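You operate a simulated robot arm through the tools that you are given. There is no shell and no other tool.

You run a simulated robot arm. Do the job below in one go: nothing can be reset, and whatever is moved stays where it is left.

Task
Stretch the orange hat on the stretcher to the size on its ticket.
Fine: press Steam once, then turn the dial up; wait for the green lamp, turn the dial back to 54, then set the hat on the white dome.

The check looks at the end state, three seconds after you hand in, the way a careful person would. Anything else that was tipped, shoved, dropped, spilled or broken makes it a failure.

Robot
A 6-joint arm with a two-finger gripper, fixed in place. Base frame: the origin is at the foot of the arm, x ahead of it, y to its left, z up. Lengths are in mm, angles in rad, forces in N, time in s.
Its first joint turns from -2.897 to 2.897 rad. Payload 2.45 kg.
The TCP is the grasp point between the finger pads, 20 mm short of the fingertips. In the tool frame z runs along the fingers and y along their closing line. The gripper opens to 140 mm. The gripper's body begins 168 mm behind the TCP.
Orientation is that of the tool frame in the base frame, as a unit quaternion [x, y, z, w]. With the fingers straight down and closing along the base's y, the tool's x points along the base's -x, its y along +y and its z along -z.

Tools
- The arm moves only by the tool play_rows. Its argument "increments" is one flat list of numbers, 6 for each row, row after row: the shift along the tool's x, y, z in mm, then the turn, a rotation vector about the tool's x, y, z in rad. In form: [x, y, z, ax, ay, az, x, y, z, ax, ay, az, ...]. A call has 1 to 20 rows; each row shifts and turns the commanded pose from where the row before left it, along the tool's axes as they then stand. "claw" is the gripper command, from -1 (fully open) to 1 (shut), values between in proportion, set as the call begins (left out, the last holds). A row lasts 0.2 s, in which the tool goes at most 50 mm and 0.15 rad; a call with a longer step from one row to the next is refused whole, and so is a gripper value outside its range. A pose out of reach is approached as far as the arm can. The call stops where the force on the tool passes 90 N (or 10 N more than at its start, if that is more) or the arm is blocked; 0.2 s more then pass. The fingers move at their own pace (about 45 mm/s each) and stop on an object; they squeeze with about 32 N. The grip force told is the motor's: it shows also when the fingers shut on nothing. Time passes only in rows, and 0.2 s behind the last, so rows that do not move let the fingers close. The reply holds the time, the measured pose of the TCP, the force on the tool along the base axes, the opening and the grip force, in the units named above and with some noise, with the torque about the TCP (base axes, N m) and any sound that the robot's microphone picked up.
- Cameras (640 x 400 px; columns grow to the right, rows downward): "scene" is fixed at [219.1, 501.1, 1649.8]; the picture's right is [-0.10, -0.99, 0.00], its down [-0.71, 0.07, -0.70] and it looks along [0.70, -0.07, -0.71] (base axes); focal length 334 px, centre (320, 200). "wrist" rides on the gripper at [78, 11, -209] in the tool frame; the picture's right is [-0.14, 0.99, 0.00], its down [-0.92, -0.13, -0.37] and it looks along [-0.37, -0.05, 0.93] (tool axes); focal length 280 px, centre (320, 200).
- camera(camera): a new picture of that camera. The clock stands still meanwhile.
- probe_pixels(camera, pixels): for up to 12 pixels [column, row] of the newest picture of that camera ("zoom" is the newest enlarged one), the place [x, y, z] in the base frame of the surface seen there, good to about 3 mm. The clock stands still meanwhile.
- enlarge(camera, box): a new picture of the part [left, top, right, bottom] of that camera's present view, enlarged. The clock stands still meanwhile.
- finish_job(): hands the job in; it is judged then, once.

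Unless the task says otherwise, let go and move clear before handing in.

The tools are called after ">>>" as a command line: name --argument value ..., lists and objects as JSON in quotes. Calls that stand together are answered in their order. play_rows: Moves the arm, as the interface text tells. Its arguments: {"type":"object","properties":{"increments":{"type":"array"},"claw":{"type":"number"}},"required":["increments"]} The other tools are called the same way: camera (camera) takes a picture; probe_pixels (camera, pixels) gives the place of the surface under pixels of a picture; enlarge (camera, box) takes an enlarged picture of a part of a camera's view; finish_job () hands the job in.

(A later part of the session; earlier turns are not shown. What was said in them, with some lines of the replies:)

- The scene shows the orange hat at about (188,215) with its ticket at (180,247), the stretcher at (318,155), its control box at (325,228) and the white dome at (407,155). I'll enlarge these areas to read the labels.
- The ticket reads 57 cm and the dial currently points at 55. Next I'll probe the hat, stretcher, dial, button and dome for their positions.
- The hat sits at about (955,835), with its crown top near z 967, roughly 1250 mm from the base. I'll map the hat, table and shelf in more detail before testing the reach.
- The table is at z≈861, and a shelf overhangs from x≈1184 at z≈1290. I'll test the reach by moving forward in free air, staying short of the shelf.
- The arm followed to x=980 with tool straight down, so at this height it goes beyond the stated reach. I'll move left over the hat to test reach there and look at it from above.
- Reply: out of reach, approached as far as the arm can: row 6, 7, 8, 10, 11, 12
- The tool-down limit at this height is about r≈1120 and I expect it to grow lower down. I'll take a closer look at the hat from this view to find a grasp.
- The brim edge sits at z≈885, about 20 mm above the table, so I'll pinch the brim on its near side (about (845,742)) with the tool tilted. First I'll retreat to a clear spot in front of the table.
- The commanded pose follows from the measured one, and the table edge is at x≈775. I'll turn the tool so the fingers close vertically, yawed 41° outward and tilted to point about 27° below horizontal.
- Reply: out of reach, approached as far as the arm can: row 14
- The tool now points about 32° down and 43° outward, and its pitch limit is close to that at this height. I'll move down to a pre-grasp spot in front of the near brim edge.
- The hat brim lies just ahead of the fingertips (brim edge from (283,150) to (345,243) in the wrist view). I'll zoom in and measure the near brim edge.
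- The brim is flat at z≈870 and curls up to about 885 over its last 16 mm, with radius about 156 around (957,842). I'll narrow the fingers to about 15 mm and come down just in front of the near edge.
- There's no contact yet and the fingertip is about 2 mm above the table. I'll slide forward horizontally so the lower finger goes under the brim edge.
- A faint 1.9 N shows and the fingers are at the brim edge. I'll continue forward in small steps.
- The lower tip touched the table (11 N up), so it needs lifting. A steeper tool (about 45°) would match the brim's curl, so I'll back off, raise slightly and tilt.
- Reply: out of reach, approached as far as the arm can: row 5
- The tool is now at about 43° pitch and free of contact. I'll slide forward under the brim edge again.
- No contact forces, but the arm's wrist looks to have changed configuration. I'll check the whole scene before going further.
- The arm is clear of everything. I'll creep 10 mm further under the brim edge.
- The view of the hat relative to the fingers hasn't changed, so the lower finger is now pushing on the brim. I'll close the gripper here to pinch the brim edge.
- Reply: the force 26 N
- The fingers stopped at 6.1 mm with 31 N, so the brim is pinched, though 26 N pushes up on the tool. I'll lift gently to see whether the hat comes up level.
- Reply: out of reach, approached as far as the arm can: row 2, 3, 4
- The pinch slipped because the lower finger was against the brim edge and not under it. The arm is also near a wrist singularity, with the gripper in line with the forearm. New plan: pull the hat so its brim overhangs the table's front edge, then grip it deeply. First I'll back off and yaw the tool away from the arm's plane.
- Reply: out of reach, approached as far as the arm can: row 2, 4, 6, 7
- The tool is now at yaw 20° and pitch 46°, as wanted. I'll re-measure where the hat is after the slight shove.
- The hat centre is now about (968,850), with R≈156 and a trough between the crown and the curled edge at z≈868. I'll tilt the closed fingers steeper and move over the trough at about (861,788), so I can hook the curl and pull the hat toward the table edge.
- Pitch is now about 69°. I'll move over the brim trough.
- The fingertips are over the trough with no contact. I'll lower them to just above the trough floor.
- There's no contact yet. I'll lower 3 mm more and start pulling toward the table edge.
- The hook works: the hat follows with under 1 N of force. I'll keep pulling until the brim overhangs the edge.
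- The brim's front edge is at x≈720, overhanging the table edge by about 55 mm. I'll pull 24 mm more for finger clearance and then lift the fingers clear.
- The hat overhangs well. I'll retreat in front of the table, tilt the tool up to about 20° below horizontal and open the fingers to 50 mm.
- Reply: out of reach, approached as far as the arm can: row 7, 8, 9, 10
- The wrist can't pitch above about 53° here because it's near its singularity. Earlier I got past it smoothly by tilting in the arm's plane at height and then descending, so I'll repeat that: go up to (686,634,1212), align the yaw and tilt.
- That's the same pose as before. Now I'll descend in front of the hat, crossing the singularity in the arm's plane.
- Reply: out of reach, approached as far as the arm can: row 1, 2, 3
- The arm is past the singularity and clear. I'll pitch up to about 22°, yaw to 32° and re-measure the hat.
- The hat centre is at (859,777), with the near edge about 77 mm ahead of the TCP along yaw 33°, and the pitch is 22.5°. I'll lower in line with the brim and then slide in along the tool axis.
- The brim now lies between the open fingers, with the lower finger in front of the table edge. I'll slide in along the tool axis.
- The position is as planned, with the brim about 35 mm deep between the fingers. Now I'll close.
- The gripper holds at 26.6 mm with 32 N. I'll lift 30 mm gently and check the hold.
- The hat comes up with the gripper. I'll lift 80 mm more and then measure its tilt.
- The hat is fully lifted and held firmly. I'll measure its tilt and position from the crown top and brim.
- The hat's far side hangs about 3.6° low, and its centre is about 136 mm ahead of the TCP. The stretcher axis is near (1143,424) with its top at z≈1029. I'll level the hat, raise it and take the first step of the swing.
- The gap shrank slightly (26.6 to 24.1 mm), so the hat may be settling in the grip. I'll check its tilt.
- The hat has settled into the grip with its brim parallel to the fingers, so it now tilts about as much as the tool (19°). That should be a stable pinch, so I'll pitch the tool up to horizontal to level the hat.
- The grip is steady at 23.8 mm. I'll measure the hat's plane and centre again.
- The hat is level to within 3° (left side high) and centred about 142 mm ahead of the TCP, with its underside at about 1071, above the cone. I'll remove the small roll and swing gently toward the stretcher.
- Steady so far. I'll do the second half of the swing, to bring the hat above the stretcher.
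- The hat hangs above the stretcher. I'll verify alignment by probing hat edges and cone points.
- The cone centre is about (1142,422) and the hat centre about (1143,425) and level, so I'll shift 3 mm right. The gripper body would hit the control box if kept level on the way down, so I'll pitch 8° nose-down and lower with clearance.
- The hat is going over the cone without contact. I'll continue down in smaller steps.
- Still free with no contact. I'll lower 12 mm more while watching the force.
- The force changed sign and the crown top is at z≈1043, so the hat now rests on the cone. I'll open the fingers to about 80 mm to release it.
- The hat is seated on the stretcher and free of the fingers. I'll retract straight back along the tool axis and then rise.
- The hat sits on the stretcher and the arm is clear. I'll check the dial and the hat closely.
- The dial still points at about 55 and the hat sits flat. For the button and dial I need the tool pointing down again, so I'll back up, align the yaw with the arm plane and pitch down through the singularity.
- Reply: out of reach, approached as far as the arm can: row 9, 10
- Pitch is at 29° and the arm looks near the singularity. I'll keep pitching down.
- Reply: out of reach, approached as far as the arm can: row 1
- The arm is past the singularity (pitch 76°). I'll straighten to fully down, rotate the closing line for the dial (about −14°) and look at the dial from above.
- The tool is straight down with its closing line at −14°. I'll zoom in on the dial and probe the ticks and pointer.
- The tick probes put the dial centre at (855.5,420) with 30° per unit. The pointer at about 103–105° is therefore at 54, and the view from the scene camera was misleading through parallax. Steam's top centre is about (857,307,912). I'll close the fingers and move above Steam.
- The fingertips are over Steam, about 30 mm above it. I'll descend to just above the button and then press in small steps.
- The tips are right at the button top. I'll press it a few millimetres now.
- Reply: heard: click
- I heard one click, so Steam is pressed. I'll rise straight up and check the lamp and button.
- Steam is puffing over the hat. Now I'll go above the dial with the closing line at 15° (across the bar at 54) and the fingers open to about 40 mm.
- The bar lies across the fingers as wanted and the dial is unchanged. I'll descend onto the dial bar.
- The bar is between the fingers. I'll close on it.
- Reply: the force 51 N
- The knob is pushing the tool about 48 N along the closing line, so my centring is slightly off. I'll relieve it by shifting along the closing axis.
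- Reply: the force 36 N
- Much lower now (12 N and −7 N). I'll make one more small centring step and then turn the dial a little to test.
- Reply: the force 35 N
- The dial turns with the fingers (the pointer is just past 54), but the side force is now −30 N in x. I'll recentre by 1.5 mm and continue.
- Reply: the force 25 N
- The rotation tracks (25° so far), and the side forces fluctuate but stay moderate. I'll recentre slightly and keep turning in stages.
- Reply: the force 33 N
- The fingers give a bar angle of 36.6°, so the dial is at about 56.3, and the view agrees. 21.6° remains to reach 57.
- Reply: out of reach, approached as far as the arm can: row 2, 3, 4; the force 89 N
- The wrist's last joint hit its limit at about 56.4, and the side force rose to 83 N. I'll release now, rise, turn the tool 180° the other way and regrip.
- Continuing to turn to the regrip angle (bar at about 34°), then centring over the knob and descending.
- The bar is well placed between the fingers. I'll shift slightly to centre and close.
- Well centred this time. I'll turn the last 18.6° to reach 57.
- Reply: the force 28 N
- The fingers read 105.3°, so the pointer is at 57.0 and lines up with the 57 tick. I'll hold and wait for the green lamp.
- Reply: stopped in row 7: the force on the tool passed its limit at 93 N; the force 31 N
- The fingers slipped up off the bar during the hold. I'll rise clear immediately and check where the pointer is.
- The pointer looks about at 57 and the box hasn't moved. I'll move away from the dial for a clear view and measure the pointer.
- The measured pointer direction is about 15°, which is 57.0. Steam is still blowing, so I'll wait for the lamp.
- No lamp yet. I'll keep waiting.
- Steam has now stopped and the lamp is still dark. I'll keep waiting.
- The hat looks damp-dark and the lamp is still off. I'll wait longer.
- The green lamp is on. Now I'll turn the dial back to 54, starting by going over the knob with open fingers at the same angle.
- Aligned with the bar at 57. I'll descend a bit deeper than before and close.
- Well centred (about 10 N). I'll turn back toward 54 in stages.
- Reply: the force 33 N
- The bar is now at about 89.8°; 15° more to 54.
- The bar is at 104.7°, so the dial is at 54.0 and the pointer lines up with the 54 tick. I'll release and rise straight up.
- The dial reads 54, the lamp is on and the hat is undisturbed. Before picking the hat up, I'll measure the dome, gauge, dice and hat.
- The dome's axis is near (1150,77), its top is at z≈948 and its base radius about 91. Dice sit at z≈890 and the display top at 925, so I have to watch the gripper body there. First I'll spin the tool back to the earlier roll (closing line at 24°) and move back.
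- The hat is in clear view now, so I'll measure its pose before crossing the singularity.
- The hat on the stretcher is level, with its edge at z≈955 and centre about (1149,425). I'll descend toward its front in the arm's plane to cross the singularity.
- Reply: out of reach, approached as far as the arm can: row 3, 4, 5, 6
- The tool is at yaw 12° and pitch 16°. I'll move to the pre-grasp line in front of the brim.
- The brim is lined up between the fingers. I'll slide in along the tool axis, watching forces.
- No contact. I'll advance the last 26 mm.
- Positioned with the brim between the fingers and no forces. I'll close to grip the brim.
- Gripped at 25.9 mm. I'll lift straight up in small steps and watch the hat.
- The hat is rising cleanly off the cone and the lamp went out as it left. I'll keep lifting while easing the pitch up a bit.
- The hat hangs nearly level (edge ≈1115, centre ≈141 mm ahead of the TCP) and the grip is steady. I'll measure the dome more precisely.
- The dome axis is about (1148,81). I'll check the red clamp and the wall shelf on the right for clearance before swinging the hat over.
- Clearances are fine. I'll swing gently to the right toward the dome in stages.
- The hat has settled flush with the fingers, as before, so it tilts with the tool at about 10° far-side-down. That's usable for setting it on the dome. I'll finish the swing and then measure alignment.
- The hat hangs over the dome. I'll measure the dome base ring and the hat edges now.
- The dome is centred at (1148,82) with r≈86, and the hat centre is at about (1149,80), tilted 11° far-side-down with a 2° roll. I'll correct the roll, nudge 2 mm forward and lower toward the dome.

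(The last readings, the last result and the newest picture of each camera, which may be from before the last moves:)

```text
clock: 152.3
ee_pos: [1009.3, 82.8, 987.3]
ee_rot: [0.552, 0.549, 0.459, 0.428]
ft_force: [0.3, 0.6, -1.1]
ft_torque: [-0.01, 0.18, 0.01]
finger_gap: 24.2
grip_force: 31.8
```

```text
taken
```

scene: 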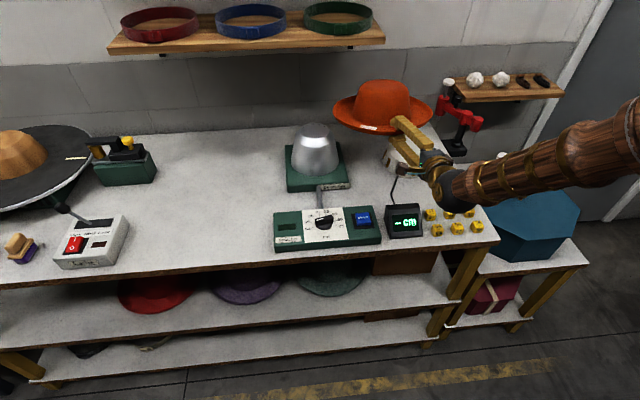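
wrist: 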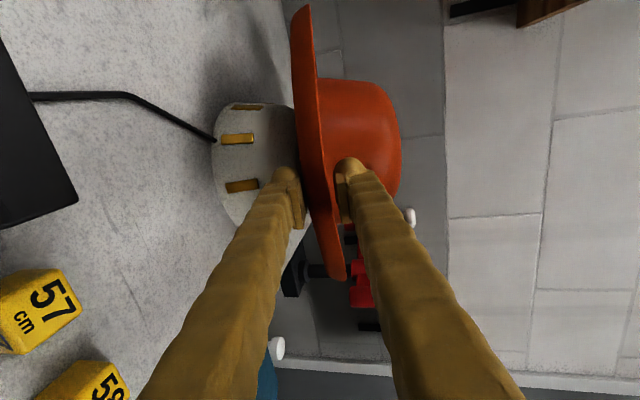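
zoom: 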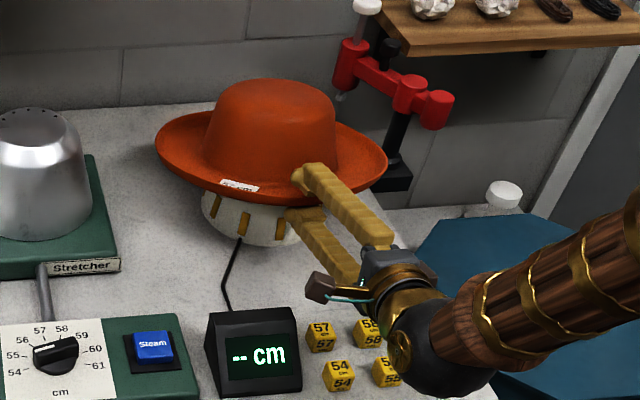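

The hat is starting over the dome. It drifted 5 mm left, so I'll correct that and lower 24 mm more.

>>> play_rows --increments '[-5, 0.2, 0, 0, 0, 0, -0.3, -7.8, 1.7, 0, 0, 0, -0.3, -7.8, 1.7, 0, 0, 0, -0.3, -7.8, 1.7, 0, 0, 0, 0, 0, 0, 0, 0, 0]'

>>> enlarge --camera "scene" --box '[350, 80, 510, 240]'

>>> camera --camera "wrist"

```text
clock: 153.5
ee_pos: [1009.9, 77.2, 964.1]
ee_rot: [0.552, 0.548, 0.46, 0.428]
ft_force: [0.5, 0.2, -1.3]
ft_torque: [0.0, 0.2, 0.01]
finger_gap: 23.9
grip_force: 32.7
```

```text
2.50 times, centred on (430, 160) of scene
```

zoom: 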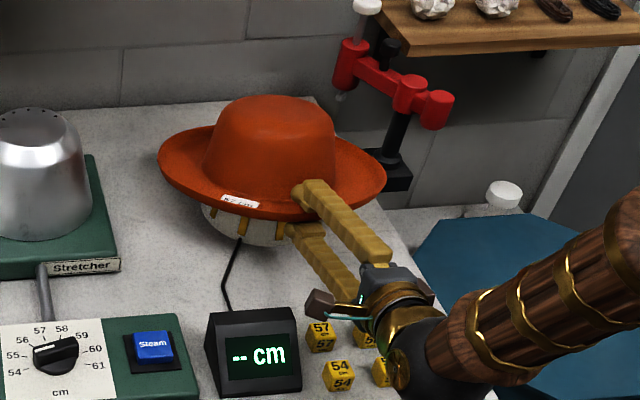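

```text
taken
```

wrist: 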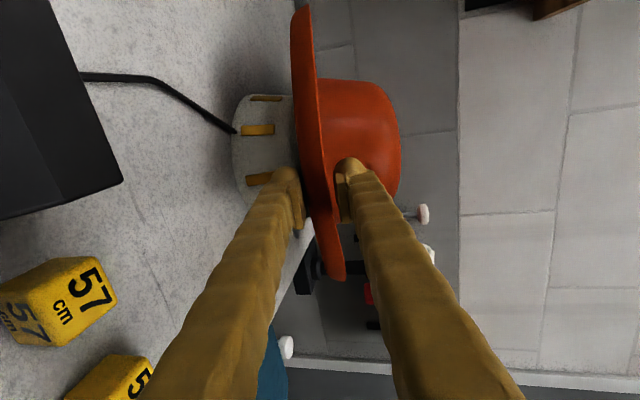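

No contact yet. I'll lower in 4 mm steps while watching the force.

>>> play_rows --increments '[-0.15, -3.9, 0.85, 0, 0, 0, -0.15, -3.9, 0.85, 0, 0, 0, 0, 0, 0, 0, 0, 0]'

>>> play_rows --increments '[-0.15, -3.9, 0.85, 0, 0, 0, 0, 0, 0, 0, 0, 0]'

>>> enlarge --camera "scene" --box '[350, 80, 510, 240]'

>>> probe_pixels --camera "zoom" --pixels '[[158, 170], [386, 190], [270, 105], [240, 125], [310, 120], [270, 140], [170, 150], [380, 165], [400, 370], [410, 400], [385, 330], [320, 300]]'

```text
clock: 154.3
ee_pos: [1009.4, 77.0, 956.5]
ee_rot: [0.552, 0.548, 0.46, 0.427]
ft_force: [0.2, 1.0, -1.7]
ft_torque: [0.02, 0.21, 0.03]
finger_gap: 23.8
grip_force: 32.1
```

```text
clock: 154.9
ee_pos: [1009.7, 75.8, 952.6]
ee_rot: [0.552, 0.548, 0.46, 0.428]
ft_force: [0.1, 0.3, -1.5]
ft_torque: [0.04, 0.2, 0.0]
finger_gap: 24.0
grip_force: 31.8
```

```text
2.50 times, centred on (430, 160) of scene
```

zoom: 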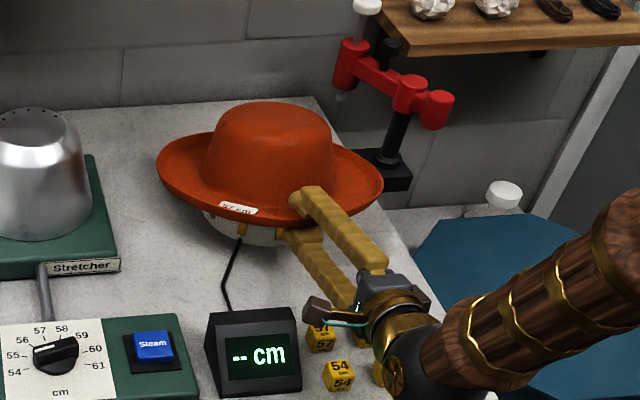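

```text
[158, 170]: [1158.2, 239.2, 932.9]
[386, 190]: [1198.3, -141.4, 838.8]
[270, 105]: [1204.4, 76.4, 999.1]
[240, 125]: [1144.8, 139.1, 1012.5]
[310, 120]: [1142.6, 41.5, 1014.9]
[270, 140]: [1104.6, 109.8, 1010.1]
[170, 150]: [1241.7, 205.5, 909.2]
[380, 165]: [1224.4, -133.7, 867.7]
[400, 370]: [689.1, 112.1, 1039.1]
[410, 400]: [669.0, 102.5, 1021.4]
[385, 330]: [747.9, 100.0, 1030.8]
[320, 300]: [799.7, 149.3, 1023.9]
```

Still free (crown about 45 mm above its seated height, far brim about 23 mm above the table). I'll lower 9 mm more.

>>> play_rows --increments '[-0.1, -2.9, 0.65, 0, 0, 0, -0.1, -2.9, 0.65, 0, 0, 0, -0.1, -2.9, 0.65, 0, 0, 0, 0, 0, 0, 0, 0, 0]'

>>> enlarge --camera "scene" --box '[350, 80, 510, 240]'

>>> camera --camera "wrist"

```text
clock: 155.9
ee_pos: [1010.3, 77.0, 943.2]
ee_rot: [0.552, 0.549, 0.46, 0.428]
ft_force: [0.2, -0.2, -1.3]
ft_torque: [-0.02, 0.22, 0.0]
finger_gap: 24.0
grip_force: 31.7
```

```text
2.50 times, centred on (430, 160) of scene
```

zoom: 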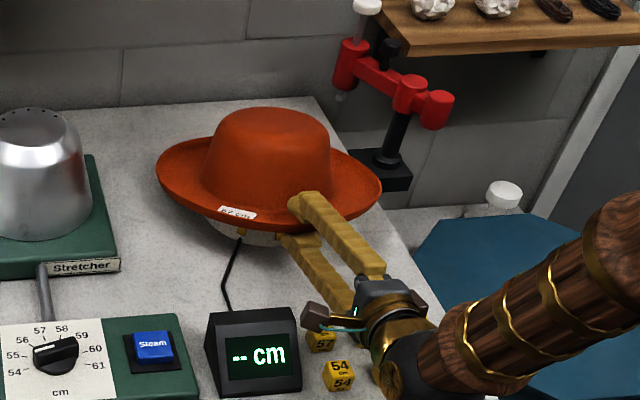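

```text
taken
```

wrist: 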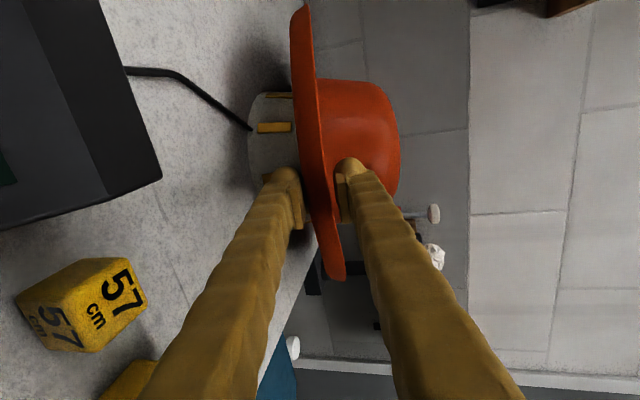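

No contact yet. I'll tilt 2.3° further so the far brim meets the table, then check forces.

>>> play_rows --increments '[0, 0, 0, 0.015, 0, 0, 0, 0, 0, 0.015, 0, 0, 0, 0, 0, 0.01, 0, 0, 0, 0, 0, 0, 0, 0]'

>>> enlarge --camera "scene" --box '[350, 80, 510, 240]'

>>> probe_pixels --camera "zoom" --pixels '[[158, 175], [165, 160], [190, 145], [345, 160], [365, 170], [270, 115], [240, 135], [310, 130], [270, 150], [180, 200], [380, 185], [210, 215]]'

```text
clock: 156.9
ee_pos: [1010.3, 76.0, 942.6]
ee_rot: [0.56, 0.558, 0.449, 0.416]
ft_force: [-0.7, 0.1, 0.2]
ft_torque: [-0.01, -0.28, 0.05]
finger_gap: 23.9
grip_force: 32.1
```

```text
2.50 times, centred on (430, 160) of scene
```

zoom: 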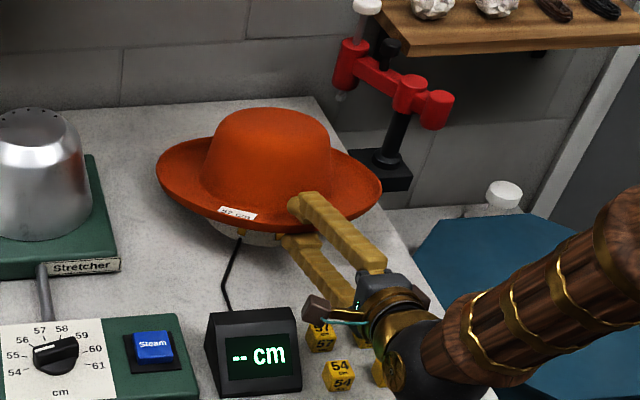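

```text
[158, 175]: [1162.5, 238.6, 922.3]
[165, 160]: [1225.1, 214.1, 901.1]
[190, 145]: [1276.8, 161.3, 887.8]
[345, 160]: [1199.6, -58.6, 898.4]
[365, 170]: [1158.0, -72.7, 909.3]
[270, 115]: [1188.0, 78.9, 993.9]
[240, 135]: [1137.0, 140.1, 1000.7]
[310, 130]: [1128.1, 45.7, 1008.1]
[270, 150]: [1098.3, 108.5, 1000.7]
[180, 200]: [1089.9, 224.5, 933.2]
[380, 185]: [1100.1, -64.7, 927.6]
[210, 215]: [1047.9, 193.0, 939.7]
```

The torque reversed, so the far brim has touched down. I'll open the fingers to about 110 mm, so the lower finger lets the near side down gently.

>>> play_rows --increments '[0, 0, 0, 0, 0, 0, 0, 0, 0, 0, 0, 0, 0, 0, 0, 0, 0, 0, 0, 0, 0, 0, 0, 0, 0, 0, 0, 0, 0, 0, 0, 0, 0, 0, 0, 0]' --claw -0.571

>>> enlarge --camera "scene" --box '[350, 80, 510, 240]'

>>> camera --camera "wrist"

```text
clock: 158.3
ee_pos: [1011.2, 77.1, 942.1]
ee_rot: [0.56, 0.558, 0.448, 0.417]
ft_force: [-0.6, 0.2, -1.1]
ft_torque: [0.02, 0.01, -0.01]
finger_gap: 110.3
grip_force: 0.6
```

```text
2.50 times, centred on (430, 160) of scene
```

zoom: 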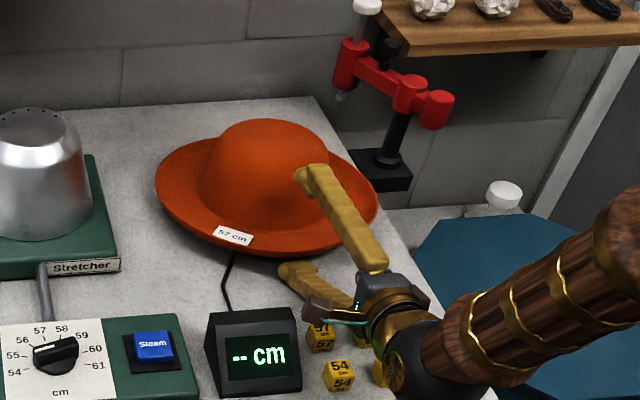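

```text
taken
```

wrist: 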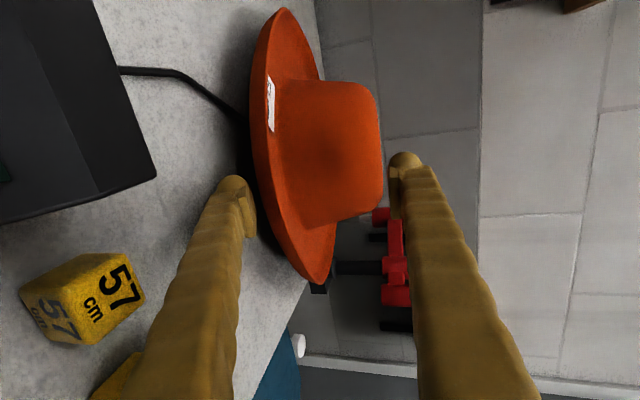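

The hat has settled down around the dome and the lower finger is just beneath the near brim. I'll retract slowly along the tool axis.

>>> play_rows --increments '[0, 0, -6, 0, 0, 0, 0, 0, -10, 0, 0, 0, 0, 0, -12, 0, 0, 0, 0, 0, -12, 0, 0, 0, 0, 0, -15, 0, 0, 0, 0, 0, -15, 0, 0, 0, 0, 0, 0, 0, 0, 0]'

>>> enlarge --camera "scene" --box '[350, 80, 510, 240]'

>>> camera --camera "wrist"

```text
clock: 159.9
ee_pos: [943.3, 75.0, 960.1]
ee_rot: [0.56, 0.558, 0.449, 0.416]
ft_force: [-1.1, 0.5, 0.5]
ft_torque: [0.01, 0.0, -0.02]
finger_gap: 109.9
grip_force: 0.0
```

```text
2.50 times, centred on (430, 160) of scene
```

zoom: 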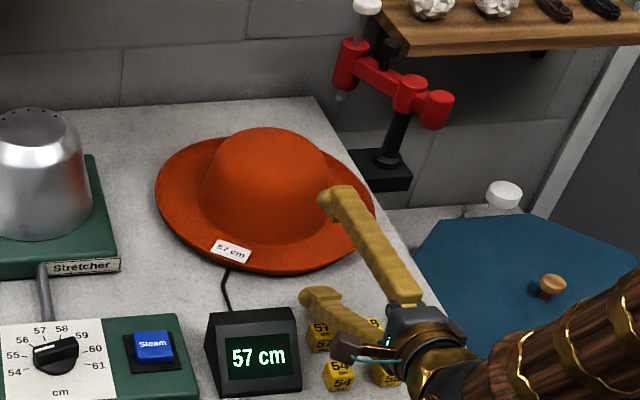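

```text
taken
```

wrist: 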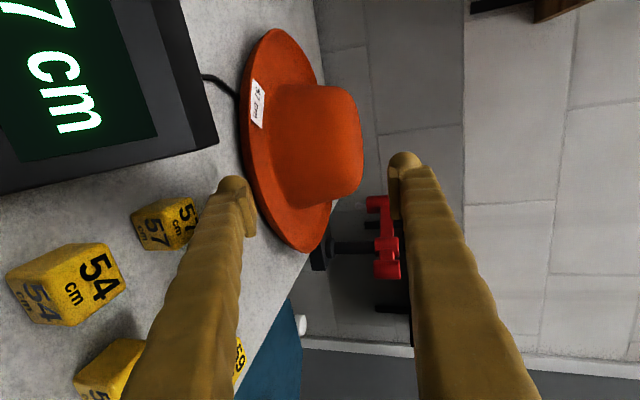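

The gauge reads 57 cm and the hat sits flat on the dome. I'll rise straight up and clear the area.

>>> play_rows --increments '[0.4, 9.7, -2.5, 0, 0, 0, 0.7, 19, -5, 0, 0, 0, 1.2, 33, -8.6, 0, 0, 0, 1.2, 33, -8.6, 0, 0, 0, 1.2, 33, -8.6, 0, 0, 0, 1.2, 33, -8.6, 0, 0, 0, 0, 10, -40, 0, 0, 0, 0, 10, -40, 0, 0, 0, 0, 10, -40, 0, 0, 0, 0, 0, 0, 0, 0, 0]'

>>> camera --camera "scene"

>>> enlarge --camera "scene" --box '[260, 110, 500, 260]'

```text
clock: 162.1
ee_pos: [833.8, 69.7, 1184.3]
ee_rot: [0.56, 0.557, 0.449, 0.417]
ft_force: [-0.2, -0.5, 0.7]
ft_torque: [-0.03, 0.01, 0.03]
finger_gap: 109.9
grip_force: 0.0
```

```text
taken
```

scene: 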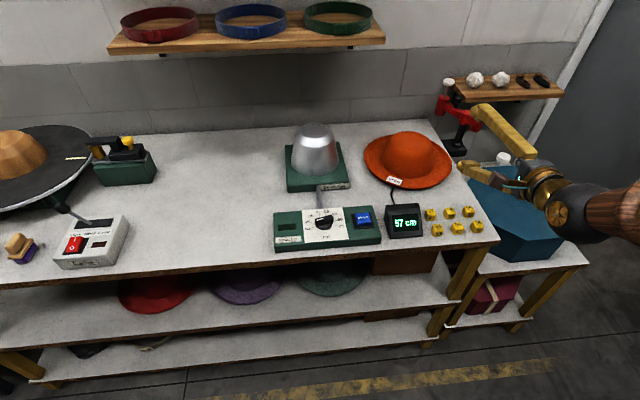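

```text
2.67 times, centred on (380, 185) of scene
```

zoom: 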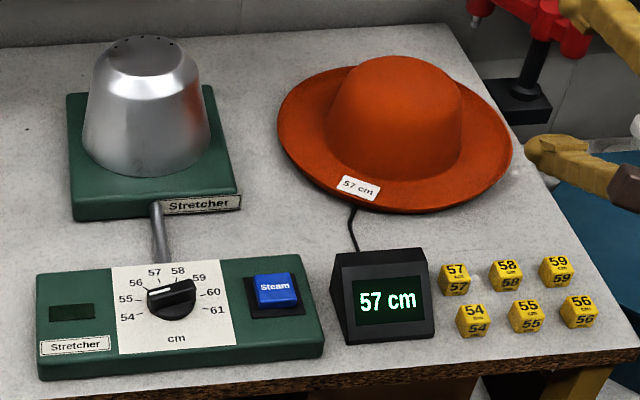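

The gauge shows 57 cm, the hat is on the dome and nothing else has moved. As a last check I'll measure the dial pointer.

>>> enlarge --camera "scene" --box '[300, 195, 350, 245]'

>>> probe_pixels --camera "zoom" --pixels '[[215, 190], [260, 185], [300, 178], [330, 170], [345, 165], [235, 175], [200, 195], [370, 175], [360, 200], [280, 165], [240, 210], [310, 195]]'

```text
8.00 times, centred on (325, 220) of scene
```

zoom: 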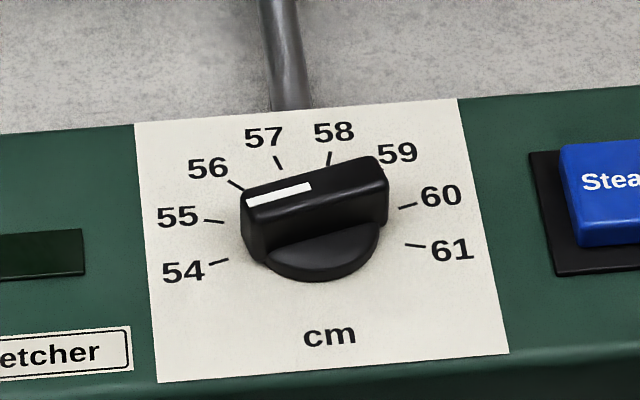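

```text
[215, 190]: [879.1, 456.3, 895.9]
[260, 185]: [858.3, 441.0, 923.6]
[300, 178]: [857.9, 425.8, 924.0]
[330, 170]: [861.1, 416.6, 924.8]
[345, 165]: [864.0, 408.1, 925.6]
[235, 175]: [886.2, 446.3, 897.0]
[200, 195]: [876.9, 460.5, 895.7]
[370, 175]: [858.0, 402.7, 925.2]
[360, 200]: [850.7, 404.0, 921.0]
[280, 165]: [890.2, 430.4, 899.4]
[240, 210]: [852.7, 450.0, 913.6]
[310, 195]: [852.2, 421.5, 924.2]
```

>>> probe_pixels --camera "zoom" --pixels '[[250, 201], [270, 196], [290, 192], [309, 187], [340, 180], [378, 170], [244, 205], [386, 182], [246, 190], [375, 158], [256, 222], [386, 190]]'

```text
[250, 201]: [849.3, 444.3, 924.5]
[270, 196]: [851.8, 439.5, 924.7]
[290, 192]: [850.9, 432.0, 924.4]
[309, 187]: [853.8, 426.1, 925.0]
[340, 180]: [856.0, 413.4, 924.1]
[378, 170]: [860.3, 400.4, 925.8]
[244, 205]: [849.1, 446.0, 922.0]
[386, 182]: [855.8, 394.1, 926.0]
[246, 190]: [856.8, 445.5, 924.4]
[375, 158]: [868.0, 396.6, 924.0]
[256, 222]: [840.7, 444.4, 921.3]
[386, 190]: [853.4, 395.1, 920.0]
```

The pointer measures about 104°, against 105° for the 54 tick, so the dial is at 54. The gauge reads 57 cm, the hat is seated on the dome and the arm is clear, so I'm handing in.

>>> finish_job

```text
The job is handed in.
```

The orange hat is stretched to 57 cm, the size on its ticket. It now sits flat on the white dome, and the gauge there reads 57 cm.

- **Steam:** I pressed it once, with the hat already on the stretcher, and heard a single click.
- **Dial up:** I turned it from 54 to 57. The wrist reached its limit at about 56.4, so I let go and gripped the dial again to finish the turn.
- **Slip at 57:** while I held the dial there, the fingers slipped up off it, with the force briefly reaching 93 N. I measured the pointer afterwards and it was still at 57.
- **Lamp and dial back:** the green lamp came on about 40 s after Steam. I then turned the dial back to 54 and measured it there again at the end.

To get a firm grip on the brim, I first pulled the hat to the front edge of the table so the brim hung over. In the last pictures nothing else looks moved or knocked over, and the arm is clear.
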